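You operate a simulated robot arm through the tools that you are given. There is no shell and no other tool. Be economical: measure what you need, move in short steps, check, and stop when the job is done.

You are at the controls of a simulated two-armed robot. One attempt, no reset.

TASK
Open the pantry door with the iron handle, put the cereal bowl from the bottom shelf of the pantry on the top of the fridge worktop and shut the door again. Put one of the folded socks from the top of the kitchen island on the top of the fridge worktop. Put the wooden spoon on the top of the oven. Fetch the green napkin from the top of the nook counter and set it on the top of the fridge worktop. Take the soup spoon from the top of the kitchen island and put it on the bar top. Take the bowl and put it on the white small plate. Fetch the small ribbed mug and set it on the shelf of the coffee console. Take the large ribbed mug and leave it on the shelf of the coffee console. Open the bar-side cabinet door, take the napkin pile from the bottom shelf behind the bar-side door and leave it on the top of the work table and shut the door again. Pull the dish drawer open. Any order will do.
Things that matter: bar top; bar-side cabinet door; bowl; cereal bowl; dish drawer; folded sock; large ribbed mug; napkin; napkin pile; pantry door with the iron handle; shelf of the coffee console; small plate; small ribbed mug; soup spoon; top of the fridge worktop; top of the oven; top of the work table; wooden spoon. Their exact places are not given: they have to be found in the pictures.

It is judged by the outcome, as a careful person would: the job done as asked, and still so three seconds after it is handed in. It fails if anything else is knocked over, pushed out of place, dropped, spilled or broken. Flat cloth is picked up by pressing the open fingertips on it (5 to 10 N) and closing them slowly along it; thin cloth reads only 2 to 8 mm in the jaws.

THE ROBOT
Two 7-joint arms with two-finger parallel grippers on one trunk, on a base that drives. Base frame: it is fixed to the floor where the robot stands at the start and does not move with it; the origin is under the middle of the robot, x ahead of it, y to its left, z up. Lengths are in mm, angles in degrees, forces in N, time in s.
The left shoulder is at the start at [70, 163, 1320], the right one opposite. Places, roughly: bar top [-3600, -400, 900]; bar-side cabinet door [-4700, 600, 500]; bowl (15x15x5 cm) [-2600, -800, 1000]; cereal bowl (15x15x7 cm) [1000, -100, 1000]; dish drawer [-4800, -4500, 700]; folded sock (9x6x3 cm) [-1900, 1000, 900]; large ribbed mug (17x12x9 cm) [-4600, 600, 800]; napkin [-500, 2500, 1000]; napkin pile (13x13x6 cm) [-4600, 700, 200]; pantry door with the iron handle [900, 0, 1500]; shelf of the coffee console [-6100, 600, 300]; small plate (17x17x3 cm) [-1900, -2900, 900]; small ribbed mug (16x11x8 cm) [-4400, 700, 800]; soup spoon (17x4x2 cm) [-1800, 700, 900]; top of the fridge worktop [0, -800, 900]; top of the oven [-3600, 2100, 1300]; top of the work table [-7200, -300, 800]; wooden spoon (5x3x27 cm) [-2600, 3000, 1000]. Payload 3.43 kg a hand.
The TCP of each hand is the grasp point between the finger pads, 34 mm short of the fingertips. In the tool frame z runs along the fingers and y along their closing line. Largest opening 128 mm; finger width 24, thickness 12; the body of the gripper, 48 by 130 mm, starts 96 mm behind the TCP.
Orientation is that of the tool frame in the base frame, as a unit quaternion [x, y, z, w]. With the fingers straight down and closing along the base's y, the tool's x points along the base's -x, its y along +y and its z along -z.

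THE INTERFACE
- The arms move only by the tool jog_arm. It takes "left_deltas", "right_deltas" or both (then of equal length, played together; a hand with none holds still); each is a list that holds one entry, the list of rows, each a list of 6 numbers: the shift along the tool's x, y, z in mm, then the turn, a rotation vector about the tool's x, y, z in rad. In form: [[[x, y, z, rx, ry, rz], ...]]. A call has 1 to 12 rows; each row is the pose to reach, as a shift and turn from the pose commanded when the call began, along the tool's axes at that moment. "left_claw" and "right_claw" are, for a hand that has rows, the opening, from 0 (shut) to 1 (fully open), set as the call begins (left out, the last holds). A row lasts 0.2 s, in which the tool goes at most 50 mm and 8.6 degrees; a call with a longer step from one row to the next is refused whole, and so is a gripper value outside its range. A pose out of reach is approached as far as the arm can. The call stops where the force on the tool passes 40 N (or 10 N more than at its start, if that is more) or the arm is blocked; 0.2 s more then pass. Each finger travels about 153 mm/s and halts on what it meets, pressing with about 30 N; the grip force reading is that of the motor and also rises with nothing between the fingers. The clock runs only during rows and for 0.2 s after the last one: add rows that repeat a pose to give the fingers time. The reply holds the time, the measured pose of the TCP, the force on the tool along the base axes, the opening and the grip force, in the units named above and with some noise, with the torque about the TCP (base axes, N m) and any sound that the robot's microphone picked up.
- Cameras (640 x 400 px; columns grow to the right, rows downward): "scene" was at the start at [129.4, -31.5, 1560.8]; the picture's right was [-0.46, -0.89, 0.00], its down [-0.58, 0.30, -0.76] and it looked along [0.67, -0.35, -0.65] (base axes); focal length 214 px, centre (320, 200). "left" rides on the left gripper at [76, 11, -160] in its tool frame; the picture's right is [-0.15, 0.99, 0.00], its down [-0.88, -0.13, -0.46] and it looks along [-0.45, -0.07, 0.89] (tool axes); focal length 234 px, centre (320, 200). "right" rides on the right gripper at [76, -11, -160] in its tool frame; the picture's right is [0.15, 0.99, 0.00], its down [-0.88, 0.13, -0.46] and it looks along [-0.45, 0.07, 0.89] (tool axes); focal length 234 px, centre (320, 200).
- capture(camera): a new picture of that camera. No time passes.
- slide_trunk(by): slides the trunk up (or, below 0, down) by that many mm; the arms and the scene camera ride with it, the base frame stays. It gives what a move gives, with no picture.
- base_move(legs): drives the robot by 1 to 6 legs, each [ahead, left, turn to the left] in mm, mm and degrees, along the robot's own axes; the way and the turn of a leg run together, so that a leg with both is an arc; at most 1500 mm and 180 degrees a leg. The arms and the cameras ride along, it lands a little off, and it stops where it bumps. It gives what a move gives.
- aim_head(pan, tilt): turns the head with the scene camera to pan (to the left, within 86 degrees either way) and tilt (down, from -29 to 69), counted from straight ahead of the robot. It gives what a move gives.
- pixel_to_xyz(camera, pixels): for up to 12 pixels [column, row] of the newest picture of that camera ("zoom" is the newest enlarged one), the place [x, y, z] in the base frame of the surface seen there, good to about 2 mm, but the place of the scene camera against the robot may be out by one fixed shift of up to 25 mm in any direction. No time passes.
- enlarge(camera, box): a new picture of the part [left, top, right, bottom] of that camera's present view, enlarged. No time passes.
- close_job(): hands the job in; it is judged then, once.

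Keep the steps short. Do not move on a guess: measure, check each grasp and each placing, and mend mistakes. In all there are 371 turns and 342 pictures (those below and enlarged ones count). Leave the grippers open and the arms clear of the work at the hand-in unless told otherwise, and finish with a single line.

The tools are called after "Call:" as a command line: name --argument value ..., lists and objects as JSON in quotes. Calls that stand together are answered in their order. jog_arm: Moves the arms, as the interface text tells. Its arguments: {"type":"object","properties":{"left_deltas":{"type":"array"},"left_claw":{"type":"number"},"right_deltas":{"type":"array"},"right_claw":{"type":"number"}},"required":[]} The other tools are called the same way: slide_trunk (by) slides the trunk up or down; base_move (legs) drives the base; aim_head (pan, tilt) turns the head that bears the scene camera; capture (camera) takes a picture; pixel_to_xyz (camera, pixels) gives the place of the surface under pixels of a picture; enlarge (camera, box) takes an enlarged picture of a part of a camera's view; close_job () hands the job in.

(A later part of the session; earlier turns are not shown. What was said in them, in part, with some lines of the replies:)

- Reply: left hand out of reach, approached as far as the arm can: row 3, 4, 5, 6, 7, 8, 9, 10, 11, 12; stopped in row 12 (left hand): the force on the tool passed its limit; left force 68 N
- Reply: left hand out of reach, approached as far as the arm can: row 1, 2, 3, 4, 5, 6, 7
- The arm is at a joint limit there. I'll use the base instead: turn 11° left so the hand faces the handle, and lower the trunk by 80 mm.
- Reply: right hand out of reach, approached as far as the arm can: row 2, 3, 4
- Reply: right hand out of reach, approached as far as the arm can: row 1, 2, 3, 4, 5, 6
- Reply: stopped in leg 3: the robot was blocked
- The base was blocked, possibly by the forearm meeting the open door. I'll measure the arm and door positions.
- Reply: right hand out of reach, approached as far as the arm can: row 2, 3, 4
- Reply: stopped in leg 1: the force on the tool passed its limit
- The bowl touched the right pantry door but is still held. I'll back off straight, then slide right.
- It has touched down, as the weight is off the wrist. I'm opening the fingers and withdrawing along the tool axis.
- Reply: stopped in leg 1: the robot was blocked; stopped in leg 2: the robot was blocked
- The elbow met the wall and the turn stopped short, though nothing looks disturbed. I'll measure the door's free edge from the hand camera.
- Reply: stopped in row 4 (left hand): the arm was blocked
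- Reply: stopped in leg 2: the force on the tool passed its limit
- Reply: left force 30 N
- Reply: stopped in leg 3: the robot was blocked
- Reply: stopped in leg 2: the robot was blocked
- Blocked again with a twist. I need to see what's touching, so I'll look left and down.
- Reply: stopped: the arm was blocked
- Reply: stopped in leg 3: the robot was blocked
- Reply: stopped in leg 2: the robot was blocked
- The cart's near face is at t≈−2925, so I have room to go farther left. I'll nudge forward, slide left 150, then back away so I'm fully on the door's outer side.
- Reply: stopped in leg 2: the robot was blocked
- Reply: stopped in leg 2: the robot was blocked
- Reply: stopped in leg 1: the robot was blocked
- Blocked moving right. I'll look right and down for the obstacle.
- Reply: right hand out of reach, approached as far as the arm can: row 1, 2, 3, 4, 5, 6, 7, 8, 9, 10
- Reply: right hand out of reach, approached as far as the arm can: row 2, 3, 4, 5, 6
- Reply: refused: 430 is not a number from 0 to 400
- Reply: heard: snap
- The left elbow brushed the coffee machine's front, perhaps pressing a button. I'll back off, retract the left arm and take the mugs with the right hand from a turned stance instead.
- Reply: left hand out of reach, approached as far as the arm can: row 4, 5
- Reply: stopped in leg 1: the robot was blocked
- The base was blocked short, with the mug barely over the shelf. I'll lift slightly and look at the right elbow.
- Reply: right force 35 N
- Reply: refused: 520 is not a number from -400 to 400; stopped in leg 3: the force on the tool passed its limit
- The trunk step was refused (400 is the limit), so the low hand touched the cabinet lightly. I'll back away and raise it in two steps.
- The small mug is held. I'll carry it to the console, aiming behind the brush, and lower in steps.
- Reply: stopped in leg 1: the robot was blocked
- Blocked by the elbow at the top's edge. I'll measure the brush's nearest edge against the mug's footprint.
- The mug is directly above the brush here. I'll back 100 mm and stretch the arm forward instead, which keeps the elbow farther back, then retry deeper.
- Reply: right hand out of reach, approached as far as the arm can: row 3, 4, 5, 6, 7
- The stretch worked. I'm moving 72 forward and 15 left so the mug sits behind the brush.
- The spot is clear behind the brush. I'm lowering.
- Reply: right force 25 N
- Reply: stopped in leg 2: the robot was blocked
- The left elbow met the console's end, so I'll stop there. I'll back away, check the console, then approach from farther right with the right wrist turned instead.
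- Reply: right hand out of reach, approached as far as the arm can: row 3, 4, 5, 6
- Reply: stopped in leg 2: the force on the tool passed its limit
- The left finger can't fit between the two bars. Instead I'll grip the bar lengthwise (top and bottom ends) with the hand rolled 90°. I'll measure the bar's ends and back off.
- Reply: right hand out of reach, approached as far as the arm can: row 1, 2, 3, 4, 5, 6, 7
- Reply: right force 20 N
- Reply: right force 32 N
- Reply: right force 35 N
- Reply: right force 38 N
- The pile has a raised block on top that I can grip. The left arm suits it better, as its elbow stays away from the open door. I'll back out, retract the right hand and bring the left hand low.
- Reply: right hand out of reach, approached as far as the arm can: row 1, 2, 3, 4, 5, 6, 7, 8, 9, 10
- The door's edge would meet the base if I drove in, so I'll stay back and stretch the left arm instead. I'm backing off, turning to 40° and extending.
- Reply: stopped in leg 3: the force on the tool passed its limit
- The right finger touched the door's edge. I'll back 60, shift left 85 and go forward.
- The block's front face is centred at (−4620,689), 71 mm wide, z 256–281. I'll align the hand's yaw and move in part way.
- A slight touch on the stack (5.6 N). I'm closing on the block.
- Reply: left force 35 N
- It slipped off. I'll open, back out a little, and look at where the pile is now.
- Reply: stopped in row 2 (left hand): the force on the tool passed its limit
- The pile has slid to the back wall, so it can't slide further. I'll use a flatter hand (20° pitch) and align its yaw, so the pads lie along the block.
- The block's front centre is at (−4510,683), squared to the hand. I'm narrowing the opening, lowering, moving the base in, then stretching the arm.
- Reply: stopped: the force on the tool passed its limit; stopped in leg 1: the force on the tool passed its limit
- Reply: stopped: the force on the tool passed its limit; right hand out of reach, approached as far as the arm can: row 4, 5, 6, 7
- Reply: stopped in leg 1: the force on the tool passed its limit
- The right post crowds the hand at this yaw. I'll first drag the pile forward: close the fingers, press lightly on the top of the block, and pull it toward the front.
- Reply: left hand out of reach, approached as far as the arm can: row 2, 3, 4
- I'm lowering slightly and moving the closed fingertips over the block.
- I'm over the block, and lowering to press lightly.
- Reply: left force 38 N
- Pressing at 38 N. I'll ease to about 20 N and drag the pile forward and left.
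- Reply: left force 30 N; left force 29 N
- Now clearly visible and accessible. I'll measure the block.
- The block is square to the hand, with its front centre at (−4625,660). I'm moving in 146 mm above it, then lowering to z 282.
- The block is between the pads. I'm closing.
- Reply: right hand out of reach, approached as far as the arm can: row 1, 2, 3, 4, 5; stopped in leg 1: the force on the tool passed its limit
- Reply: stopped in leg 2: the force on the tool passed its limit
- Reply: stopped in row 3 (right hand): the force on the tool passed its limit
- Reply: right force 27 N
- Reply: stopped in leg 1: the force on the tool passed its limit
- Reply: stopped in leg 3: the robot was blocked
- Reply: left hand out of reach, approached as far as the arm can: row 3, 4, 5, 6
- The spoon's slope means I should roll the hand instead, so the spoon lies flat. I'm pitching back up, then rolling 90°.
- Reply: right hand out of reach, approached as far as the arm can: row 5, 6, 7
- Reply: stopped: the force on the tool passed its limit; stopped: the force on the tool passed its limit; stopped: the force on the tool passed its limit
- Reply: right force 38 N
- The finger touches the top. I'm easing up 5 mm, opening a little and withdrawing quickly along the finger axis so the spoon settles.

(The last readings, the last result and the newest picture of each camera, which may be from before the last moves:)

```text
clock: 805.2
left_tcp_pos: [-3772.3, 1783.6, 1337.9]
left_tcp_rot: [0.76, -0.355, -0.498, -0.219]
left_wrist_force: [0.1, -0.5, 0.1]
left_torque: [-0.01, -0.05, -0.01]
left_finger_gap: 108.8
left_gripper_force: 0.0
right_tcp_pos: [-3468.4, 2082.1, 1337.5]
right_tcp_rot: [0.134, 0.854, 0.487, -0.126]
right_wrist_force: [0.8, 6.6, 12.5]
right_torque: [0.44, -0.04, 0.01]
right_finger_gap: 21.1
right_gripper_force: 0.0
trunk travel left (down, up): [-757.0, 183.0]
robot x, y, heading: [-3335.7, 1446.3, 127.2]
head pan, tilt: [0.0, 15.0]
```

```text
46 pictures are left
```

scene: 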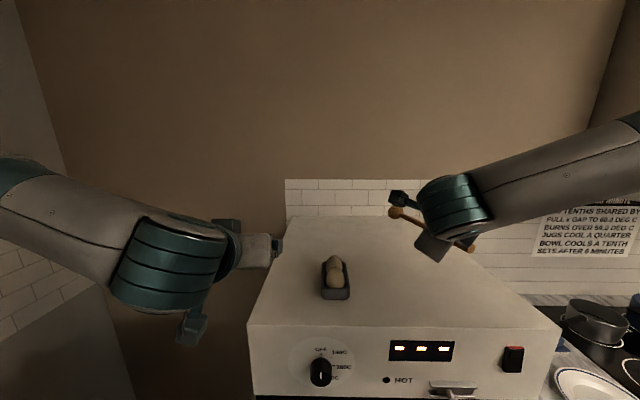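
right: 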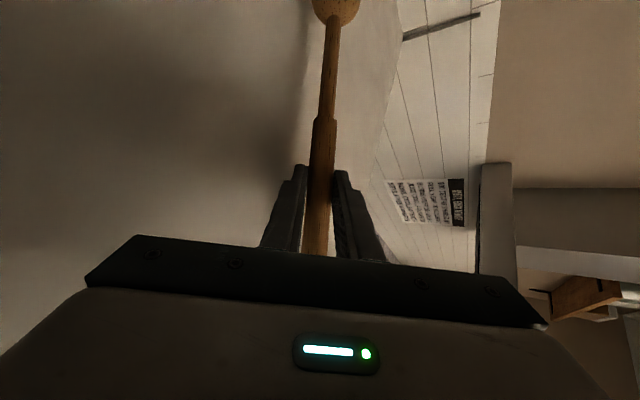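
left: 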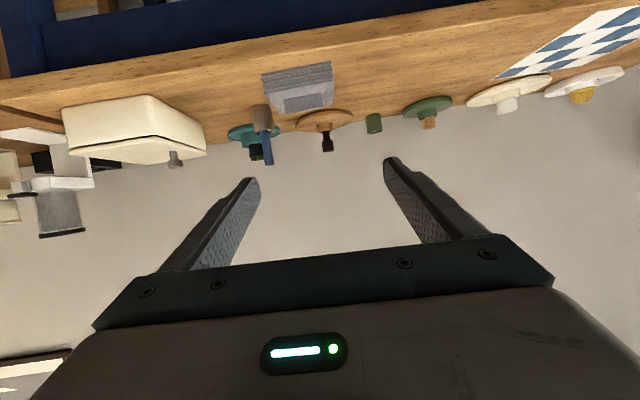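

Call:
jog_arm --right_deltas '[[[0, 0, -45, 0, 0, 0], [0, 0, -90, 0, 0, 0], [0, 0, -130, 0, 0, 0], [0, 0, -150, 0, 0, 0]]]' --right_claw 0.35

Call:
capture --camera "right"

Call:
capture --camera "scene"

```text
clock: 806.2
left_tcp_pos: [-3771.8, 1784.4, 1338.4]
left_tcp_rot: [0.759, -0.356, -0.498, -0.22]
left_wrist_force: [-1.0, 0.1, 0.5]
left_torque: [0.0, 0.0, -0.01]
left_finger_gap: 108.5
left_gripper_force: 0.1
right_tcp_pos: [-3449.5, 1958.3, 1414.0]
right_tcp_rot: [0.134, 0.854, 0.487, -0.127]
right_wrist_force: [0.4, 0.2, 0.8]
right_torque: [0.01, 0.04, 0.02]
right_finger_gap: 44.7
right_gripper_force: 0.0
right hand out of reach, approached as far as the arm can: row 4
trunk travel left (down, up): [-757.0, 183.0]
robot x, y, heading: [-3334.0, 1450.7, 127.0]
head pan, tilt: [0.0, 15.0]
```

```text
45 pictures are left
```

right: 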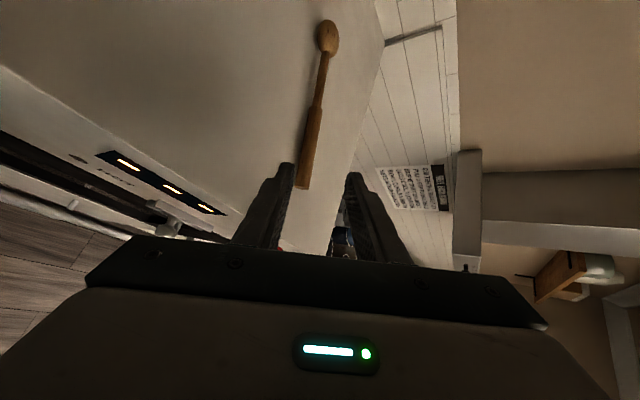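

```text
44 pictures are left
```

scene: 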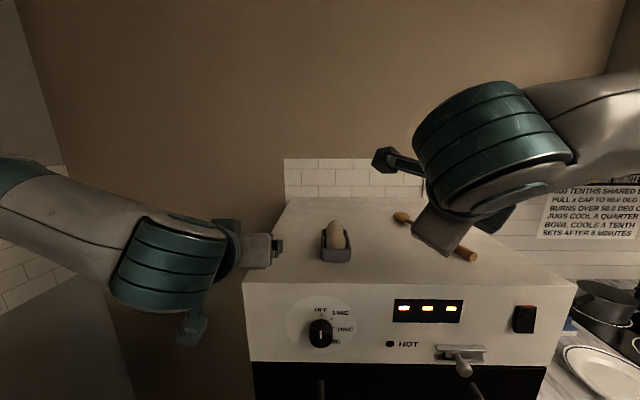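

The wooden spoon lies on the oven. Now the green napkin: I'll back off, pitch the left hand straight down, and drive to the nook.

Call:
base_move --legs '[[-400, 0, 0]]'

Call:
jog_arm --left_deltas '[[[0, 0, 0, 0, 0.14, 0], [0, 0, 0, 0, 0.28, 0], [0, 0, 0, 0, 0.42, 0], [0, 0, 0, 0, 0.56, 0], [0, 0, 0, 0, 0.7, 0], [0, 0, 0, 0, 0.84, 0], [0, 0, 0, 0, 0.98, 0], [0, 0, 0, 0, 1.1, 0], [0, 0, 0, 0, 1.15, 0], [0, 0, 0, 0, 1.15, 0]]]'

Call:
base_move --legs '[[0, -1400, 0], [0, -850, 0], [0, 0, -90]]'

Call:
aim_head --pan 0 --tilt 30

Call:
capture --camera "scene"

```text
clock: 808.7
left_tcp_pos: [-3536.1, 1467.7, 1338.8]
left_tcp_rot: [0.761, -0.353, -0.499, -0.218]
left_wrist_force: [-0.2, -0.9, -0.7]
left_torque: [0.0, -0.01, -0.01]
left_finger_gap: 108.9
left_gripper_force: 0.1
right_tcp_pos: [-3213.8, 1643.0, 1411.5]
right_tcp_rot: [0.131, 0.854, 0.486, -0.127]
right_wrist_force: [-0.3, -0.4, -0.3]
right_torque: [0.02, -0.01, 0.01]
right_finger_gap: 44.6
right_gripper_force: 0.0
trunk travel left (down, up): [-757.0, 183.0]
robot x, y, heading: [-3100.0, 1130.4, 127.1]
head pan, tilt: [0.0, 15.0]
```

```text
clock: 810.9
left_tcp_pos: [-3534.7, 1466.8, 1338.8]
left_tcp_rot: [0.909, -0.416, -0.004, 0.009]
left_wrist_force: [0.1, -0.5, 0.5]
left_torque: [-0.02, 0.0, -0.04]
left_finger_gap: 108.9
left_gripper_force: 0.0
right_tcp_pos: [-3212.6, 1641.3, 1412.5]
right_tcp_rot: [0.131, 0.855, 0.486, -0.128]
right_wrist_force: [-0.4, -0.8, 0.8]
right_torque: [-0.02, -0.01, 0.04]
right_finger_gap: 44.7
right_gripper_force: 0.1
trunk travel left (down, up): [-757.0, 183.0]
robot x, y, heading: [-3097.2, 1130.6, 127.0]
head pan, tilt: [0.0, 15.0]
```

```text
clock: 825.9
left_tcp_pos: [-951.1, 2910.5, 1339.4]
left_tcp_rot: [-0.334, 0.943, 0.01, -0.003]
left_wrist_force: [0.5, -1.0, -0.7]
left_torque: [0.01, 0.01, -0.03]
left_finger_gap: 109.1
left_gripper_force: 0.1
right_tcp_pos: [-786.8, 2582.3, 1412.9]
right_tcp_rot: [0.705, 0.501, 0.43, 0.261]
right_wrist_force: [0.0, 0.7, 0.1]
right_torque: [0.0, -0.05, -0.01]
right_finger_gap: 44.7
right_gripper_force: 0.2
trunk travel left (down, up): [-757.0, 183.0]
robot x, y, heading: [-1301.6, 2483.5, 35.4]
head pan, tilt: [0.0, 15.0]
```

```text
clock: 826.6
left_tcp_pos: [-951.5, 2909.8, 1339.6]
left_tcp_rot: [-0.334, 0.942, 0.01, -0.003]
left_wrist_force: [0.8, 0.7, -0.2]
left_torque: [0.02, 0.0, -0.04]
left_finger_gap: 108.7
left_gripper_force: 0.1
right_tcp_pos: [-787.2, 2581.8, 1412.2]
right_tcp_rot: [0.705, 0.501, 0.429, 0.26]
right_wrist_force: [-0.2, 0.7, -0.4]
right_torque: [-0.02, -0.02, 0.02]
right_finger_gap: 44.8
right_gripper_force: 0.1
trunk travel left (down, up): [-757.0, 183.0]
robot x, y, heading: [-1297.3, 2485.7, 35.6]
head pan, tilt: [0.0, 30.0]
```

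```text
43 pictures are left
```

scene: 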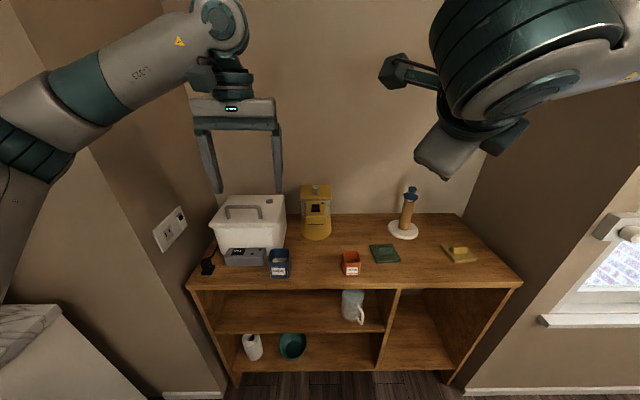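

The green napkin is at (384,253). I'll zoom in and measure it and the nook's walls.

Call:
enlarge --camera "scene" --box '[320, 200, 500, 300]'

Call:
pixel_to_xyz --camera "scene" --pixels '[[371, 247], [393, 244], [399, 258], [376, 263], [384, 253], [351, 265], [410, 275], [300, 288], [215, 285], [515, 280], [403, 235], [460, 255]]'

```text
3.56 times, centred on (410, 250) of scene
```

zoom: 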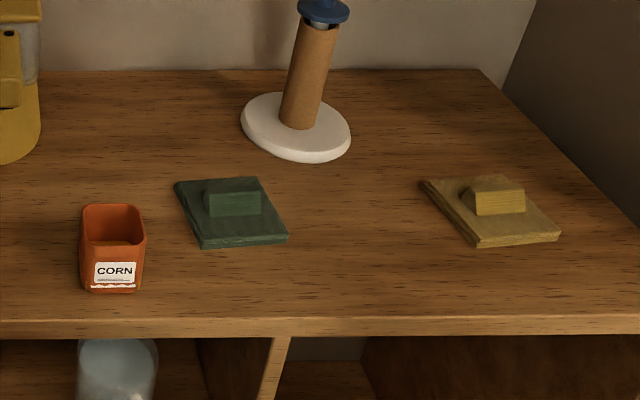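

```text
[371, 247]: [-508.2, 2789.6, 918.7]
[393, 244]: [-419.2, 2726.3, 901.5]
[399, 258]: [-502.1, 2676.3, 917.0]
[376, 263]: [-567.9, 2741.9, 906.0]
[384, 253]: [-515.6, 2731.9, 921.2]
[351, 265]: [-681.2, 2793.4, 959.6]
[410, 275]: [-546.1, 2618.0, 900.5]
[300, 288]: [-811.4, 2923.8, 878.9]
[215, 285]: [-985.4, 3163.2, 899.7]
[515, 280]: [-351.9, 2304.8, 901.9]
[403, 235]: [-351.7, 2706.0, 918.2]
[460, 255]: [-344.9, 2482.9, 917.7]
```

The napkin has a raised tab too; its centre is ≈(−500,2733). I'll tuck the right hand inward and up so it stays clear of the nook's wall, then bring the left hand over the napkin.

Call:
jog_arm --right_deltas '[[[34, -7, -28, 0, 0, 0], [68, -14, -56, 0, 0, 0], [102, -21, -84, 0, 0, 0], [136, -28, -112, 0, 0, 0], [171, -35, -140, 0, 0, 0], [171, -35, -140, 0, 0, 0]]]'

Call:
base_move --legs '[[0, -410, 1.2], [150, 0, 0]]'

Call:
capture --camera "scene"

Call:
capture --camera "left"

```text
clock: 828.0
left_tcp_pos: [-950.9, 2909.8, 1337.9]
left_tcp_rot: [-0.334, 0.943, 0.011, -0.003]
left_wrist_force: [-0.6, -0.4, 0.5]
left_torque: [0.05, 0.0, -0.01]
left_finger_gap: 108.9
left_gripper_force: 0.1
right_tcp_pos: [-789.0, 2583.0, 1488.6]
right_tcp_rot: [0.705, 0.501, 0.43, 0.259]
right_wrist_force: [0.4, 0.9, -0.4]
right_torque: [-0.01, -0.01, 0.03]
right_finger_gap: 44.8
right_gripper_force: 0.0
right hand out of reach, approached as far as the arm can: row 1, 2, 3, 4, 5, 6
trunk travel left (down, up): [-757.0, 183.0]
robot x, y, heading: [-1300.8, 2485.3, 35.6]
head pan, tilt: [0.0, 30.0]
```

```text
clock: 831.6
left_tcp_pos: [-599.4, 2674.6, 1340.1]
left_tcp_rot: [-0.346, 0.938, 0.01, -0.001]
left_wrist_force: [-0.5, 0.4, -1.3]
left_torque: [0.02, -0.04, 0.0]
left_finger_gap: 108.9
left_gripper_force: 0.0
right_tcp_pos: [-429.0, 2349.5, 1490.0]
right_tcp_rot: [0.698, 0.51, 0.434, 0.254]
right_wrist_force: [-0.9, 0.1, 0.9]
right_torque: [0.03, 0.02, 0.02]
right_finger_gap: 44.7
right_gripper_force: 0.0
trunk travel left (down, up): [-757.0, 183.0]
robot x, y, heading: [-933.7, 2241.3, 36.8]
head pan, tilt: [0.0, 30.0]
```

```text
41 pictures are left
```

scene: 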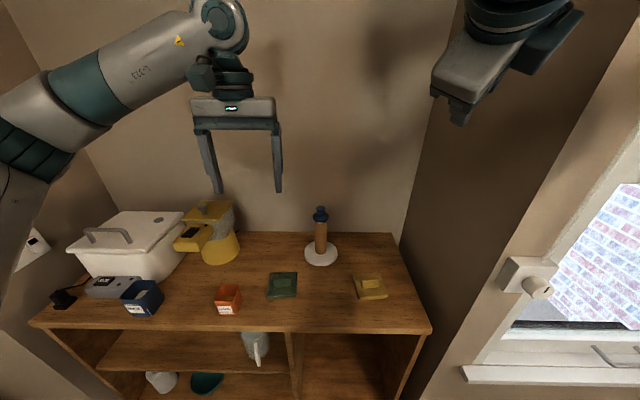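

```text
40 pictures are left
```

left: 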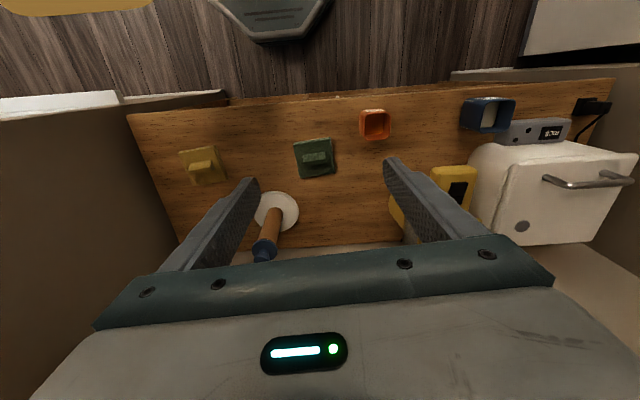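

Call:
enlarge --camera "left" --box '[270, 120, 360, 190]'

Call:
pixel_to_xyz --camera "zoom" --pixels '[[180, 160], [395, 120], [465, 295], [225, 335], [240, 205], [380, 185], [385, 240], [255, 265], [310, 215], [315, 250], [120, 250], [450, 100]]'

```text
5.71 times, centred on (315, 155) of left
```

zoom: 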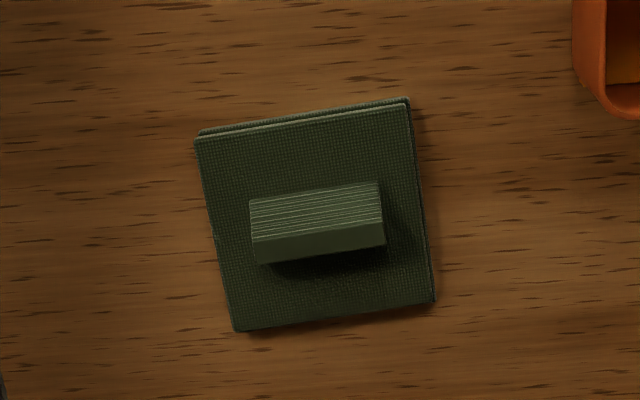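

```text
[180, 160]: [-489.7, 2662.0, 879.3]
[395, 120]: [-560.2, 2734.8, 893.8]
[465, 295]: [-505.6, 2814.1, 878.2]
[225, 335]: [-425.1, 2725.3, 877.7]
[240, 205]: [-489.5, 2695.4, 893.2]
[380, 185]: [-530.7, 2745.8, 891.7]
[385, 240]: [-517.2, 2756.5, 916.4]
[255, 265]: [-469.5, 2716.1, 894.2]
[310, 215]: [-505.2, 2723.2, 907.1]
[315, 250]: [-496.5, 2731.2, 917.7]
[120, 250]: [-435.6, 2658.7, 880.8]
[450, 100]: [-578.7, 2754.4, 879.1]
```

The tab is 65×25 mm, z 894–918, centred at (−500,2728). Before lowering, I'll check where the right elbow is relative to the window wall.

Call:
aim_head --pan -60 --tilt 10

Call:
capture --camera "scene"

```text
clock: 832.9
left_tcp_pos: [-597.2, 2676.2, 1338.3]
left_tcp_rot: [-0.346, 0.938, 0.011, -0.003]
left_wrist_force: [-0.6, 0.0, -0.6]
left_torque: [-0.04, -0.02, 0.0]
left_finger_gap: 108.8
left_gripper_force: 0.0
right_tcp_pos: [-427.4, 2353.5, 1488.6]
right_tcp_rot: [0.697, 0.511, 0.434, 0.255]
right_wrist_force: [0.4, 0.1, 0.6]
right_torque: [0.0, 0.02, 0.03]
right_finger_gap: 44.7
right_gripper_force: 0.1
trunk travel left (down, up): [-757.0, 183.0]
robot x, y, heading: [-932.2, 2239.8, 37.1]
head pan, tilt: [-60.0, 10.0]
```

```text
38 pictures are left
```

scene: 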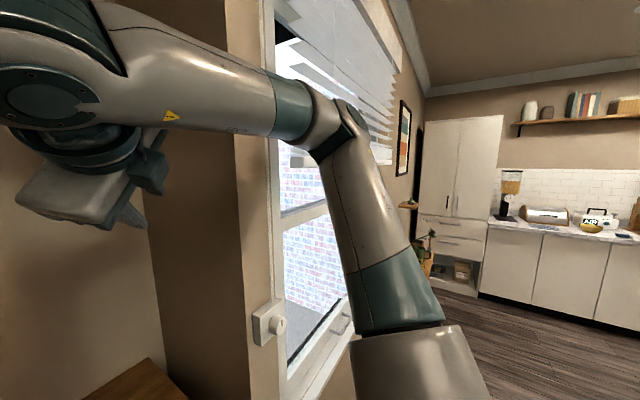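

Call:
pixel_to_xyz --camera "scene" --pixels '[[345, 110], [325, 150], [300, 90], [265, 330], [330, 330], [245, 150], [370, 90], [290, 20]]'

```text
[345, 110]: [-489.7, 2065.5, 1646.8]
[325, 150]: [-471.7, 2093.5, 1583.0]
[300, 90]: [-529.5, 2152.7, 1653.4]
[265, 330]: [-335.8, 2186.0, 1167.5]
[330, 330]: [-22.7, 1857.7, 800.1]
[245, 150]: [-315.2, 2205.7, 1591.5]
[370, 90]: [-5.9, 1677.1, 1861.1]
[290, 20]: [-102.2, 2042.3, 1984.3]
```

The right elbow is 140 mm from the window wall, so I'll leave the base here and stretch the left arm forward 111 mm instead, then lower the trunk.

Call:
jog_arm --left_deltas '[[[-25, -4, 0, 0, 0, 0], [-50, -8, 0, 0, 0, 0], [-75, -12, 0, 0, 0, 0], [-97, -15, 0, 0, 0, 0], [-112, -17, 0, 0, 0, 0], [-112, -17, 0, 0, 0, 0]]]'

Call:
slide_trunk --by -340

Call:
capture --camera "left"

```text
clock: 834.3
left_tcp_pos: [-501.3, 2736.5, 1337.2]
left_tcp_rot: [-0.345, 0.938, 0.009, -0.002]
left_wrist_force: [-0.2, -0.7, -0.2]
left_torque: [-0.03, -0.03, -0.01]
left_finger_gap: 108.9
left_gripper_force: 0.1
right_tcp_pos: [-428.1, 2352.6, 1490.1]
right_tcp_rot: [0.697, 0.51, 0.434, 0.255]
right_wrist_force: [-0.2, -0.7, 0.1]
right_torque: [-0.06, 0.0, -0.02]
right_finger_gap: 45.0
right_gripper_force: 0.2
trunk travel left (down, up): [-757.0, 183.0]
robot x, y, heading: [-936.3, 2242.3, 37.1]
head pan, tilt: [-60.0, 10.0]
```

```text
clock: 837.6
left_tcp_pos: [-502.2, 2735.1, 996.3]
left_tcp_rot: [-0.346, 0.938, 0.011, -0.003]
left_wrist_force: [0.6, 0.4, -0.4]
left_torque: [0.0, -0.02, 0.02]
left_finger_gap: 108.9
left_gripper_force: 0.1
right_tcp_pos: [-427.5, 2352.0, 1150.6]
right_tcp_rot: [0.697, 0.511, 0.434, 0.255]
right_wrist_force: [0.2, 0.4, -0.8]
right_torque: [0.01, -0.02, -0.02]
right_finger_gap: 45.1
right_gripper_force: 0.0
trunk travel left (down, up): [-417.0, 523.0]
robot x, y, heading: [-937.2, 2244.4, 37.0]
head pan, tilt: [-60.0, 10.0]
```

```text
37 pictures are left
```

left: 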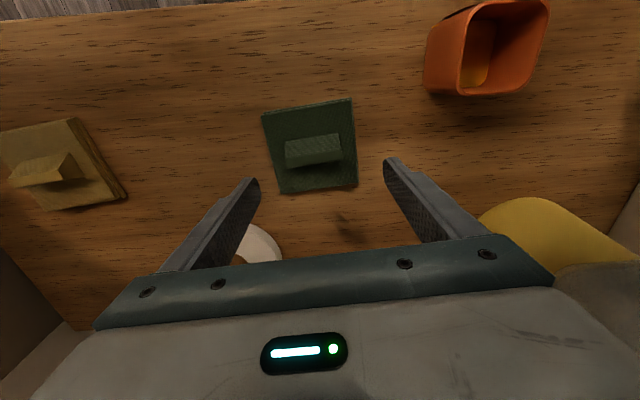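

Call:
pixel_to_xyz --camera "left" --pixels '[[286, 148], [340, 138], [340, 158], [288, 166], [313, 155], [500, 210], [270, 235], [540, 260]]'

```text
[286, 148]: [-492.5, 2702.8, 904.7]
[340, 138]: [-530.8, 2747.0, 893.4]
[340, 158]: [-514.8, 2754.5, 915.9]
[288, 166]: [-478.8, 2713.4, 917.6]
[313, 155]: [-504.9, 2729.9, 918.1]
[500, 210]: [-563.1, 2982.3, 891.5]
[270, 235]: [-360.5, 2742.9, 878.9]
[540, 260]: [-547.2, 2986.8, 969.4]
```

Centred within 6 mm. I'm descending to z 931 and closing.

Call:
jog_arm --left_deltas '[[[5, -4, 20, 0, 0, 0], [5, -4, 40, 0, 0, 0], [5, -4, 56, 0, 0, 0], [5, -4, 65, 0, 0, 0], [5, -4, 65, 0, 0, 0]]]'

Call:
jog_arm --left_deltas '[[[0, 0, 0, 0, 0, 0], [0, 0, 0, 0, 0, 0], [0, 0, 0, 0, 0, 0], [0, 0, 0, 0, 0, 0]]]' --left_claw 0

Call:
capture --camera "left"

```text
clock: 838.8
left_tcp_pos: [-503.1, 2730.3, 933.1]
left_tcp_rot: [-0.346, 0.938, 0.011, -0.002]
left_wrist_force: [0.4, -0.7, 0.5]
left_torque: [-0.05, 0.03, 0.01]
left_finger_gap: 108.6
left_gripper_force: 0.0
right_tcp_pos: [-427.3, 2351.5, 1147.9]
right_tcp_rot: [0.698, 0.51, 0.434, 0.254]
right_wrist_force: [0.7, -0.1, 0.6]
right_torque: [-0.01, 0.01, 0.01]
right_finger_gap: 44.8
right_gripper_force: 0.0
trunk travel left (down, up): [-417.0, 523.0]
robot x, y, heading: [-938.2, 2240.6, 37.0]
head pan, tilt: [-60.0, 10.0]
```

```text
clock: 839.8
left_tcp_pos: [-502.1, 2729.9, 933.0]
left_tcp_rot: [-0.346, 0.938, 0.01, -0.003]
left_wrist_force: [0.0, 0.4, 0.7]
left_torque: [-0.03, -0.04, -0.01]
left_finger_gap: 59.1
left_gripper_force: 29.9
right_tcp_pos: [-427.3, 2352.5, 1149.9]
right_tcp_rot: [0.698, 0.51, 0.433, 0.255]
right_wrist_force: [0.1, 0.3, 0.7]
right_torque: [-0.02, -0.01, 0.0]
right_finger_gap: 44.8
right_gripper_force: 0.1
trunk travel left (down, up): [-417.0, 523.0]
robot x, y, heading: [-934.2, 2240.5, 37.2]
head pan, tilt: [-60.0, 10.0]
```

```text
36 pictures are left
```

left: 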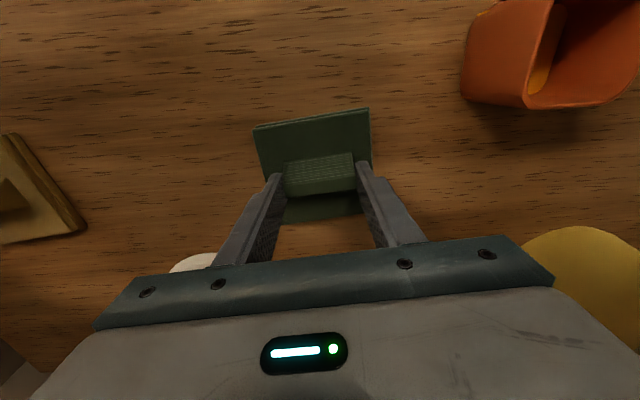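

Held at 59 mm. I'll lift with the trunk.

Call:
slide_trunk --by 150

Call:
capture --camera "left"

```text
clock: 841.6
left_tcp_pos: [-502.0, 2729.4, 1082.1]
left_tcp_rot: [-0.346, 0.938, 0.009, -0.003]
left_wrist_force: [0.6, 0.5, -0.3]
left_torque: [0.03, 0.01, 0.01]
left_finger_gap: 59.1
left_gripper_force: 30.8
right_tcp_pos: [-426.7, 2352.6, 1298.9]
right_tcp_rot: [0.698, 0.51, 0.434, 0.254]
right_wrist_force: [0.1, 0.3, 0.2]
right_torque: [0.02, 0.01, -0.01]
right_finger_gap: 44.8
right_gripper_force: 0.0
trunk travel left (down, up): [-567.0, 373.0]
robot x, y, heading: [-935.2, 2241.2, 36.9]
head pan, tilt: [-60.0, 10.0]
```

```text
35 pictures are left
```

left: 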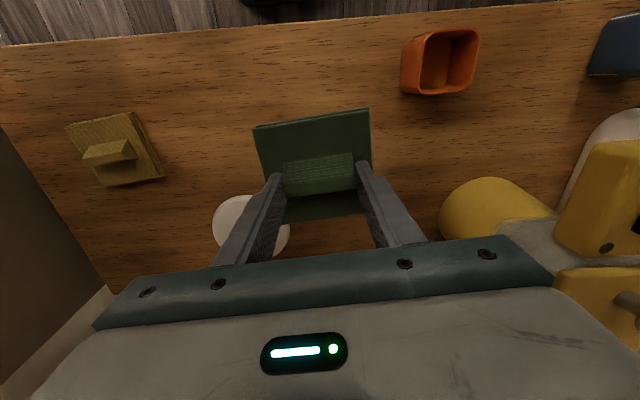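

The napkin is lifted. I'll raise it higher and carry it around the island to the fridge worktop.

Call:
slide_trunk --by 130

Call:
base_move --legs '[[-420, 0, 0], [0, 400, 0], [-1000, 0, 0], [-890, 0, 0], [0, 0, -90]]'

Call:
aim_head --pan 0 --tilt 25

Call:
capture --camera "scene"

```text
clock: 843.1
left_tcp_pos: [-502.7, 2731.1, 1212.0]
left_tcp_rot: [-0.347, 0.938, 0.01, -0.003]
left_wrist_force: [-0.4, 0.0, -0.2]
left_torque: [0.0, 0.01, 0.02]
left_finger_gap: 59.3
left_gripper_force: 29.6
right_tcp_pos: [-425.8, 2352.9, 1430.1]
right_tcp_rot: [0.698, 0.511, 0.434, 0.253]
right_wrist_force: [-0.5, 0.2, 0.2]
right_torque: [-0.01, 0.0, 0.0]
right_finger_gap: 44.9
right_gripper_force: 0.1
trunk travel left (down, up): [-697.0, 243.0]
robot x, y, heading: [-933.6, 2240.0, 37.1]
head pan, tilt: [-60.0, 10.0]
```

```text
clock: 860.7
left_tcp_pos: [-2516.9, 753.3, 1212.9]
left_tcp_rot: [0.416, 0.909, 0.009, 0.005]
left_wrist_force: [-0.7, 0.1, 0.1]
left_torque: [-0.01, 0.0, -0.01]
left_finger_gap: 58.8
left_gripper_force: 30.0
right_tcp_pos: [-2894.8, 676.4, 1429.6]
right_tcp_rot: [0.855, -0.129, 0.128, 0.486]
right_wrist_force: [-0.6, -0.2, 0.0]
right_torque: [-0.03, -0.01, 0.0]
right_finger_gap: 44.9
right_gripper_force: 0.1
trunk travel left (down, up): [-697.0, 243.0]
robot x, y, heading: [-3006.4, 1184.1, -53.0]
head pan, tilt: [-60.0, 10.0]
```

```text
clock: 862.0
left_tcp_pos: [-2515.0, 753.3, 1213.0]
left_tcp_rot: [0.416, 0.909, 0.009, 0.005]
left_wrist_force: [0.3, -0.3, -1.0]
left_torque: [-0.02, 0.01, 0.01]
left_finger_gap: 59.1
left_gripper_force: 30.0
right_tcp_pos: [-2894.8, 674.2, 1428.9]
right_tcp_rot: [0.855, -0.13, 0.128, 0.486]
right_wrist_force: [-0.4, 0.6, 0.7]
right_torque: [-0.04, 0.0, -0.01]
right_finger_gap: 44.7
right_gripper_force: 0.1
trunk travel left (down, up): [-697.0, 243.0]
robot x, y, heading: [-3008.6, 1181.4, -52.6]
head pan, tilt: [0.0, 25.0]
```

```text
34 pictures are left
```

scene: 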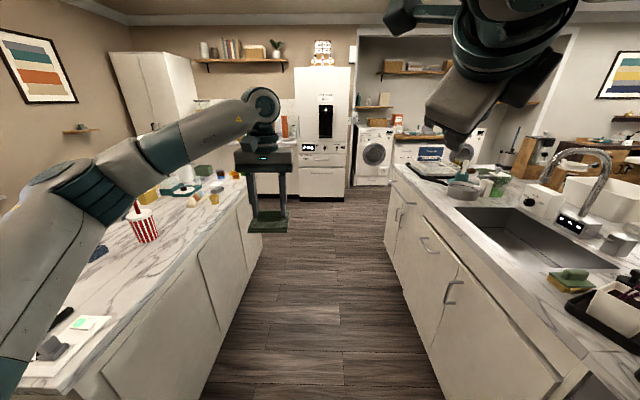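

The aisle is clear and the napkin is held level. I'm driving up the aisle and across to the worktop.

Call:
base_move --legs '[[1300, 0, -0.6], [1120, 0, 0], [0, 735, 0]]'

Call:
aim_head --pan 5 --tilt 32

Call:
capture --camera "scene"

Call:
capture --camera "left"

```text
clock: 873.6
left_tcp_pos: [-1086.8, -1201.1, 1213.1]
left_tcp_rot: [0.435, 0.9, 0.011, 0.005]
left_wrist_force: [0.3, 0.2, -1.1]
left_torque: [0.01, 0.01, 0.04]
left_finger_gap: 58.9
left_gripper_force: 29.5
right_tcp_pos: [-1467.6, -1270.9, 1429.9]
right_tcp_rot: [0.853, -0.144, 0.122, 0.487]
right_wrist_force: [0.5, -0.5, 0.2]
right_torque: [0.01, -0.03, 0.02]
right_finger_gap: 45.0
right_gripper_force: 0.1
trunk travel left (down, up): [-697.0, 243.0]
robot x, y, heading: [-1565.7, -762.8, -54.4]
head pan, tilt: [0.0, 25.0]
stopped in leg 2: the force on the tool passed its limit (the readings are from after the stop); the commanded pose is now the measured one
```

```text
clock: 874.3
left_tcp_pos: [-1086.8, -1201.6, 1212.1]
left_tcp_rot: [0.434, 0.901, 0.011, 0.004]
left_wrist_force: [-0.3, 0.1, 0.3]
left_torque: [-0.05, -0.04, -0.04]
left_finger_gap: 59.2
left_gripper_force: 30.0
right_tcp_pos: [-1465.8, -1269.5, 1429.4]
right_tcp_rot: [0.853, -0.144, 0.12, 0.487]
right_wrist_force: [-0.8, 0.0, -0.5]
right_torque: [0.0, -0.03, -0.01]
right_finger_gap: 44.9
right_gripper_force: 0.0
trunk travel left (down, up): [-697.0, 243.0]
robot x, y, heading: [-1559.5, -758.2, -54.1]
head pan, tilt: [5.0, 32.0]
```

```text
33 pictures are left
```

scene: 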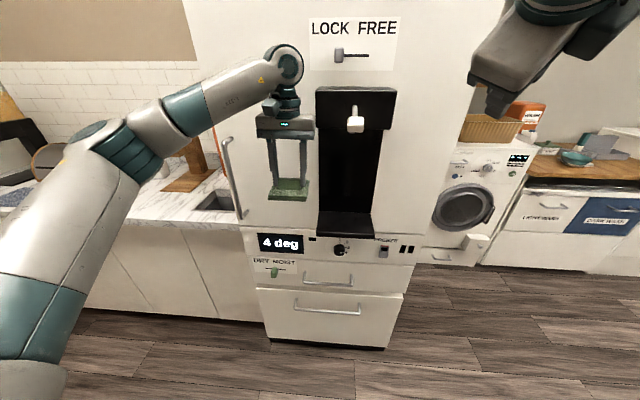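

```text
32 pictures are left
```

left: 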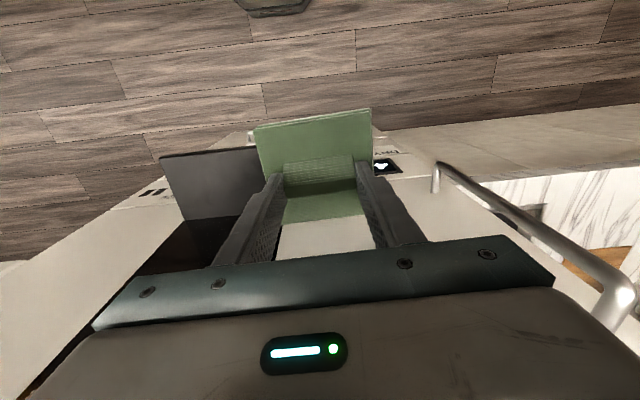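

The hand touched the fridge front lightly. I'm backing off and then sliding left to the worktop.

Call:
base_move --legs '[[-200, 0, 0], [0, 735, 0.9]]'

Call:
capture --camera "scene"

Call:
capture --camera "left"

```text
clock: 879.4
left_tcp_pos: [-613.3, -605.2, 1212.6]
left_tcp_rot: [0.425, 0.905, 0.011, 0.004]
left_wrist_force: [0.0, 0.1, -0.5]
left_torque: [0.0, 0.0, -0.02]
left_finger_gap: 58.9
left_gripper_force: 29.9
right_tcp_pos: [-992.2, -683.7, 1429.2]
right_tcp_rot: [0.854, -0.134, 0.127, 0.486]
right_wrist_force: [-0.3, 0.0, -0.6]
right_torque: [0.0, -0.01, -0.01]
right_finger_gap: 44.9
right_gripper_force: 0.1
trunk travel left (down, up): [-697.0, 243.0]
robot x, y, heading: [-1103.3, -171.8, -53.2]
head pan, tilt: [5.0, 32.0]
```

```text
31 pictures are left
```

scene: 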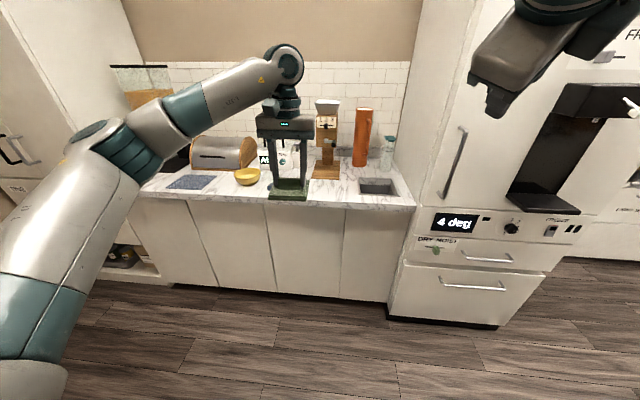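

```text
30 pictures are left
```

left: 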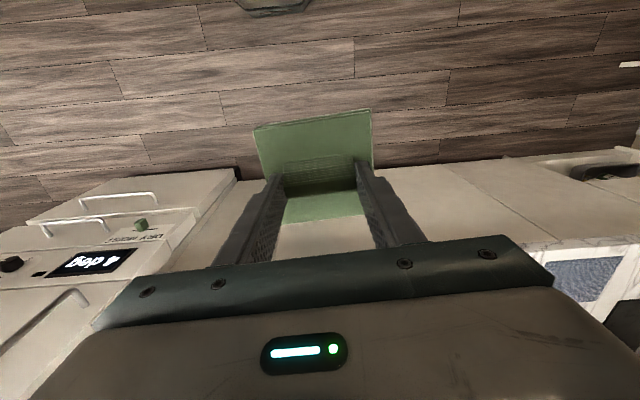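

I'm shifting left 65 to keep the right hand off the fridge, moving forward 300, then checking the landing spot.

Call:
base_move --legs '[[0, 65, 0], [300, 0, 0]]'

Call:
capture --camera "left"

Call:
capture --camera "scene"

```text
clock: 882.1
left_tcp_pos: [-384.1, -808.1, 1213.1]
left_tcp_rot: [0.426, 0.905, 0.011, 0.004]
left_wrist_force: [-0.7, -0.8, -0.4]
left_torque: [0.02, -0.01, 0.0]
left_finger_gap: 59.0
left_gripper_force: 30.3
right_tcp_pos: [-763.0, -883.1, 1429.7]
right_tcp_rot: [0.854, -0.134, 0.126, 0.487]
right_wrist_force: [0.2, 0.6, 0.3]
right_torque: [0.03, -0.01, -0.01]
right_finger_gap: 45.0
right_gripper_force: 0.1
trunk travel left (down, up): [-697.0, 243.0]
robot x, y, heading: [-869.1, -374.7, -53.0]
head pan, tilt: [5.0, 32.0]
```

```text
29 pictures are left
```

left: 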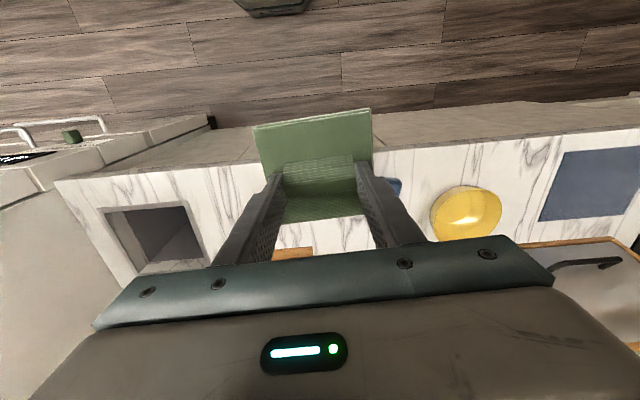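

```text
28 pictures are left
```

scene: 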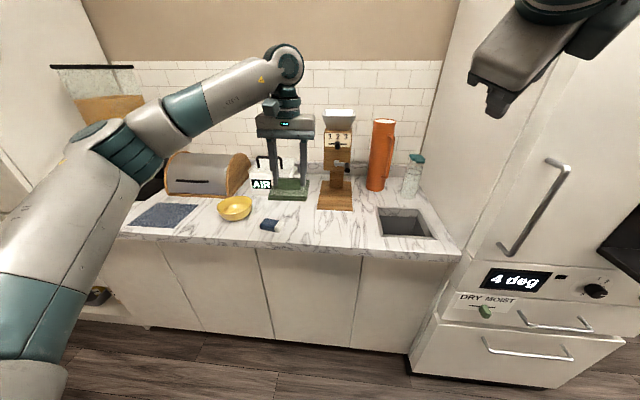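

Call:
pixel_to_xyz --camera "scene" --pixels '[[320, 208], [352, 210], [270, 226], [278, 228], [310, 235], [330, 245], [262, 222], [460, 250]]'

Call:
pixel_to_xyz --camera "left" --pixels '[[395, 190], [385, 180], [280, 250], [310, 252], [230, 190], [110, 210], [150, 180]]'

```text
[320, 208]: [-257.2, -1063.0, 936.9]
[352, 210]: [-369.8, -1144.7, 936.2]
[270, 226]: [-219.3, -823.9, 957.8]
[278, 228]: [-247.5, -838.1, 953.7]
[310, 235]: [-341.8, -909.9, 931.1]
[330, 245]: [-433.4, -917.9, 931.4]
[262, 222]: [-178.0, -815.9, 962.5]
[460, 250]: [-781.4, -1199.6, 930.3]
```

```text
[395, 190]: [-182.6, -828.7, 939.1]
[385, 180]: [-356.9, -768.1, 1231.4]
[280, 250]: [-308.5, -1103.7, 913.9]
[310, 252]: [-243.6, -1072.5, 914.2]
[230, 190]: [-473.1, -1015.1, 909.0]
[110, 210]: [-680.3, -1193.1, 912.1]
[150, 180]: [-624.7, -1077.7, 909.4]
```

The spot right of the sock is free. I'm moving forward 150 and lowering.

Call:
base_move --legs '[[150, 0, 0]]'

Call:
slide_trunk --by -225

Call:
capture --camera "left"

```text
clock: 883.4
left_tcp_pos: [-298.0, -924.6, 1213.6]
left_tcp_rot: [0.426, 0.905, 0.011, 0.006]
left_wrist_force: [0.1, -0.2, -0.6]
left_torque: [0.02, 0.01, 0.03]
left_finger_gap: 58.9
left_gripper_force: 29.6
right_tcp_pos: [-675.4, -1000.6, 1432.1]
right_tcp_rot: [0.854, -0.135, 0.125, 0.487]
right_wrist_force: [-0.4, 0.2, 0.8]
right_torque: [0.03, -0.02, 0.03]
right_finger_gap: 44.9
right_gripper_force: 0.0
trunk travel left (down, up): [-697.0, 243.0]
robot x, y, heading: [-783.8, -494.3, -53.1]
head pan, tilt: [5.0, 32.0]
```

```text
clock: 885.8
left_tcp_pos: [-296.0, -924.8, 989.1]
left_tcp_rot: [0.426, 0.905, 0.011, 0.005]
left_wrist_force: [-0.6, 0.2, -0.1]
left_torque: [0.01, -0.03, 0.03]
left_finger_gap: 58.5
left_gripper_force: 29.5
right_tcp_pos: [-673.1, -1001.2, 1204.1]
right_tcp_rot: [0.854, -0.136, 0.126, 0.487]
right_wrist_force: [0.4, 0.9, 0.0]
right_torque: [0.02, 0.0, 0.0]
right_finger_gap: 44.9
right_gripper_force: 0.0
trunk travel left (down, up): [-472.0, 468.0]
robot x, y, heading: [-784.9, -497.2, -53.2]
head pan, tilt: [5.0, 32.0]
```

```text
27 pictures are left
```

left: 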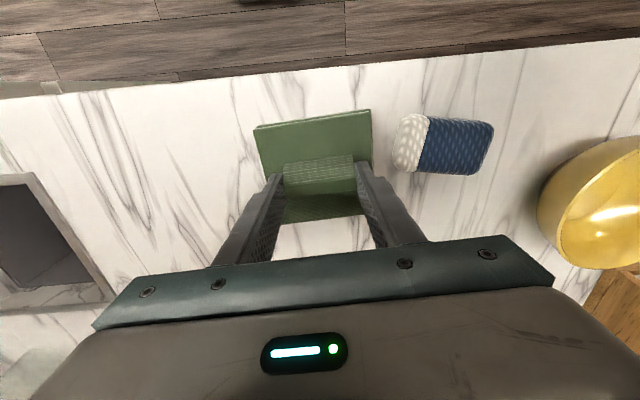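

Clear of the sock. I'm lowering the last 25 mm gently.

Call:
slide_trunk --by -20

Call:
slide_trunk --by -6

```text
clock: 886.5
left_tcp_pos: [-296.2, -925.1, 968.8]
left_tcp_rot: [0.426, 0.905, 0.011, 0.004]
left_wrist_force: [-0.8, 0.4, 0.1]
left_torque: [-0.02, -0.05, -0.02]
left_finger_gap: 58.9
left_gripper_force: 30.4
right_tcp_pos: [-673.5, -1001.1, 1184.9]
right_tcp_rot: [0.853, -0.135, 0.126, 0.488]
right_wrist_force: [0.1, 0.5, 0.6]
right_torque: [-0.02, 0.04, 0.03]
right_finger_gap: 44.8
right_gripper_force: 0.0
trunk travel left (down, up): [-452.0, 488.0]
robot x, y, heading: [-784.2, -496.5, -53.2]
head pan, tilt: [5.0, 32.0]
```

```text
clock: 887.0
left_tcp_pos: [-294.8, -925.4, 964.3]
left_tcp_rot: [0.426, 0.905, 0.01, 0.005]
left_wrist_force: [2.2, -1.0, 11.3]
left_torque: [-0.52, 0.2, 0.13]
left_finger_gap: 58.9
left_gripper_force: 30.0
right_tcp_pos: [-672.5, -1001.7, 1178.8]
right_tcp_rot: [0.854, -0.135, 0.127, 0.487]
right_wrist_force: [0.1, 0.2, -0.8]
right_torque: [-0.02, 0.03, 0.03]
right_finger_gap: 45.2
right_gripper_force: 0.0
trunk travel left (down, up): [-446.0, 494.0]
robot x, y, heading: [-780.4, -489.9, -53.2]
head pan, tilt: [5.0, 32.0]
```

Contact at 11 N. I'm releasing and rising.

Call:
jog_arm --left_deltas '[[[0, 0, 0, 0, 0, 0], [0, 0, 0, 0, 0, 0], [0, 0, 0, 0, 0, 0], [0, 0, -30, 0, 0, 0], [0, 0, -70, 0, 0, 0], [0, 0, -110, 0, 0, 0]]]' --left_claw 0.62

Call:
slide_trunk --by 150

Call:
base_move --legs '[[-350, 0, 0]]'

Call:
capture --camera "scene"

Call:
capture --camera "left"

```text
clock: 888.4
left_tcp_pos: [-300.3, -927.9, 1072.6]
left_tcp_rot: [0.427, 0.904, 0.011, 0.005]
left_wrist_force: [-0.2, -1.0, -0.9]
left_torque: [-0.01, -0.01, 0.03]
left_finger_gap: 79.2
left_gripper_force: 0.0
right_tcp_pos: [-674.9, -1000.6, 1179.6]
right_tcp_rot: [0.853, -0.136, 0.127, 0.487]
right_wrist_force: [0.4, 0.1, -0.1]
right_torque: [-0.02, -0.03, 0.04]
right_finger_gap: 45.0
right_gripper_force: 0.1
trunk travel left (down, up): [-446.0, 494.0]
robot x, y, heading: [-775.9, -494.3, -53.1]
head pan, tilt: [5.0, 32.0]
```

```text
clock: 890.2
left_tcp_pos: [-298.8, -929.3, 1221.4]
left_tcp_rot: [0.425, 0.905, 0.011, 0.005]
left_wrist_force: [-0.6, 0.7, -0.7]
left_torque: [0.01, 0.04, 0.0]
left_finger_gap: 79.5
left_gripper_force: 0.0
right_tcp_pos: [-672.6, -1002.1, 1328.0]
right_tcp_rot: [0.853, -0.136, 0.126, 0.487]
right_wrist_force: [0.5, 0.1, -1.0]
right_torque: [0.01, -0.01, -0.02]
right_finger_gap: 45.0
right_gripper_force: 0.1
trunk travel left (down, up): [-596.0, 344.0]
robot x, y, heading: [-779.9, -497.2, -53.3]
head pan, tilt: [5.0, 32.0]
```

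```text
clock: 892.5
left_tcp_pos: [-510.7, -645.2, 1221.6]
left_tcp_rot: [0.425, 0.905, 0.011, 0.005]
left_wrist_force: [0.4, -0.9, -0.4]
left_torque: [0.02, -0.02, -0.03]
left_finger_gap: 79.2
left_gripper_force: 0.0
right_tcp_pos: [-883.7, -719.1, 1328.3]
right_tcp_rot: [0.854, -0.134, 0.127, 0.486]
right_wrist_force: [0.0, -0.1, -0.2]
right_torque: [-0.01, 0.02, 0.01]
right_finger_gap: 44.8
right_gripper_force: 0.0
trunk travel left (down, up): [-596.0, 344.0]
robot x, y, heading: [-995.0, -213.4, -53.3]
head pan, tilt: [5.0, 32.0]
```

```text
26 pictures are left
```

scene: 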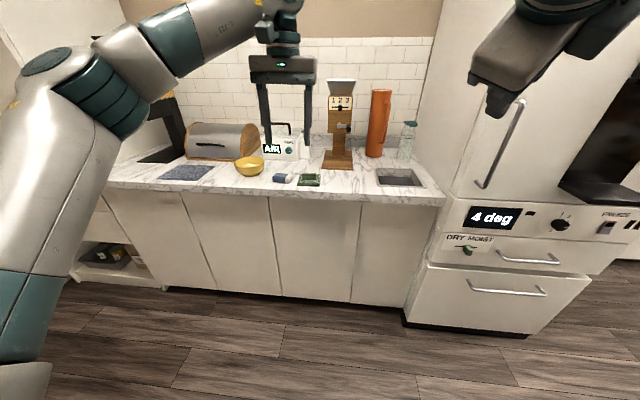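

```text
25 pictures are left
```

left: 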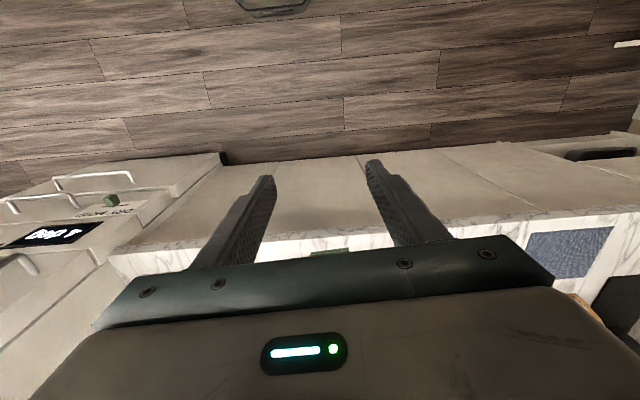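

All three items sit on the worktop. I'll make a last check that the fridge and pantry doors are flush.

Call:
pixel_to_xyz --camera "scene" --pixels '[[450, 110], [470, 160], [560, 60], [590, 40], [460, 215], [600, 230], [440, 40]]'

Call:
aim_head --pan 60 --tilt 15

Call:
capture --camera "scene"

```text
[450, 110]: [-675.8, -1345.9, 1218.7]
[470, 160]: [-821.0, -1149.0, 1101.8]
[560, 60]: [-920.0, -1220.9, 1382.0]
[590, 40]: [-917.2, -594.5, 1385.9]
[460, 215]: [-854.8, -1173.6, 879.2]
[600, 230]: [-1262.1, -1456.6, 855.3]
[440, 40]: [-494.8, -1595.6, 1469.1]
```

```text
clock: 893.7
left_tcp_pos: [-510.3, -643.7, 1220.3]
left_tcp_rot: [0.425, 0.905, 0.011, 0.005]
left_wrist_force: [0.2, -0.2, -0.2]
left_torque: [-0.01, -0.02, -0.01]
left_finger_gap: 79.5
left_gripper_force: 0.1
right_tcp_pos: [-883.4, -719.6, 1327.5]
right_tcp_rot: [0.854, -0.133, 0.127, 0.487]
right_wrist_force: [0.5, 0.1, -0.3]
right_torque: [0.0, 0.03, -0.01]
right_finger_gap: 45.0
right_gripper_force: 0.2
trunk travel left (down, up): [-596.0, 344.0]
robot x, y, heading: [-994.4, -212.9, -53.0]
head pan, tilt: [60.0, 15.0]
```

```text
24 pictures are left
```

scene: 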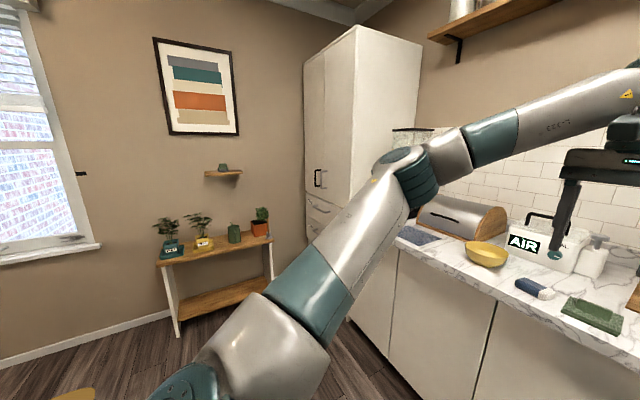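

Everything is flush. I'll open both grippers fully, and take a quick look at the cart I passed.

Call:
jog_arm --left_deltas '[[[0, 0, 0, 0, 0, 0], [0, 0, 0, 0, 0, 0], [0, 0, 0, 0, 0, 0]]]' --right_deltas '[[[0, 0, 0, 0, 0, 0], [0, 0, 0, 0, 0, 0], [0, 0, 0, 0, 0, 0]]]' --left_claw 1.0 --right_claw 1.0

Call:
base_move --legs '[[-80, 0, 0], [0, 0, -60]]'

Call:
aim_head --pan -40 --tilt 20

Call:
capture --camera "scene"

```text
clock: 894.5
left_tcp_pos: [-509.5, -644.8, 1220.5]
left_tcp_rot: [0.425, 0.905, 0.013, 0.004]
left_wrist_force: [-0.1, 0.4, 0.5]
left_torque: [0.04, -0.02, 0.03]
left_finger_gap: 128.0
left_gripper_force: 0.0
right_tcp_pos: [-885.0, -718.1, 1328.3]
right_tcp_rot: [0.854, -0.135, 0.126, 0.486]
right_wrist_force: [-0.8, -0.9, 0.1]
right_torque: [0.01, 0.0, 0.0]
right_finger_gap: 128.2
right_gripper_force: 0.1
trunk travel left (down, up): [-596.0, 344.0]
robot x, y, heading: [-993.5, -206.9, -53.2]
head pan, tilt: [60.0, 15.0]
```

```text
clock: 898.2
left_tcp_pos: [-1178.3, -782.0, 1220.3]
left_tcp_rot: [0.822, 0.57, 0.008, 0.008]
left_wrist_force: [0.7, -0.6, 0.0]
left_torque: [-0.03, 0.01, 0.02]
left_finger_gap: 128.1
left_gripper_force: 0.1
right_tcp_pos: [-1427.7, -492.9, 1327.9]
right_tcp_rot: [0.672, -0.544, -0.135, 0.485]
right_wrist_force: [0.1, 0.2, 0.3]
right_torque: [0.01, -0.02, -0.03]
right_finger_gap: 127.9
right_gripper_force: 0.1
trunk travel left (down, up): [-596.0, 344.0]
robot x, y, heading: [-1045.8, -146.7, -113.1]
head pan, tilt: [60.0, 15.0]
```

```text
clock: 900.0
left_tcp_pos: [-1177.7, -780.5, 1221.0]
left_tcp_rot: [0.822, 0.57, 0.007, 0.009]
left_wrist_force: [-0.6, 0.6, -0.9]
left_torque: [0.01, 0.0, 0.0]
left_finger_gap: 127.9
left_gripper_force: 0.0
right_tcp_pos: [-1429.2, -494.4, 1328.7]
right_tcp_rot: [0.672, -0.544, -0.134, 0.484]
right_wrist_force: [-0.2, -0.1, 0.5]
right_torque: [-0.01, 0.02, 0.01]
right_finger_gap: 127.8
right_gripper_force: 0.0
trunk travel left (down, up): [-596.0, 344.0]
robot x, y, heading: [-1041.0, -144.7, -113.2]
head pan, tilt: [-40.0, 20.0]
```

```text
23 pictures are left
```

scene: 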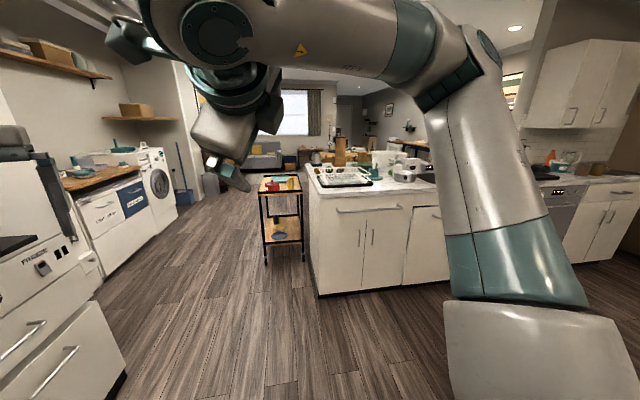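

Call:
pixel_to_xyz --camera "scene" --pixels '[[262, 193], [300, 191], [266, 255], [302, 255]]'

```text
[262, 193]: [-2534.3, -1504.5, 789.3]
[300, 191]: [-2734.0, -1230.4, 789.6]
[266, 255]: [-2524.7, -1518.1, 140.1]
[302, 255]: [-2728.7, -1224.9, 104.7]
```

The cart hasn't moved. All ten tasks are done, the grippers are open and the arms are clear, so I'm handing in.

Call:
close_job

```text
The job is handed in.
```

All ten tasks are done and handed in; along the way I pulled the fridge door open by accident and shut it again, and I heard an unexplained snap by the coffee machine, possibly a button pressed.
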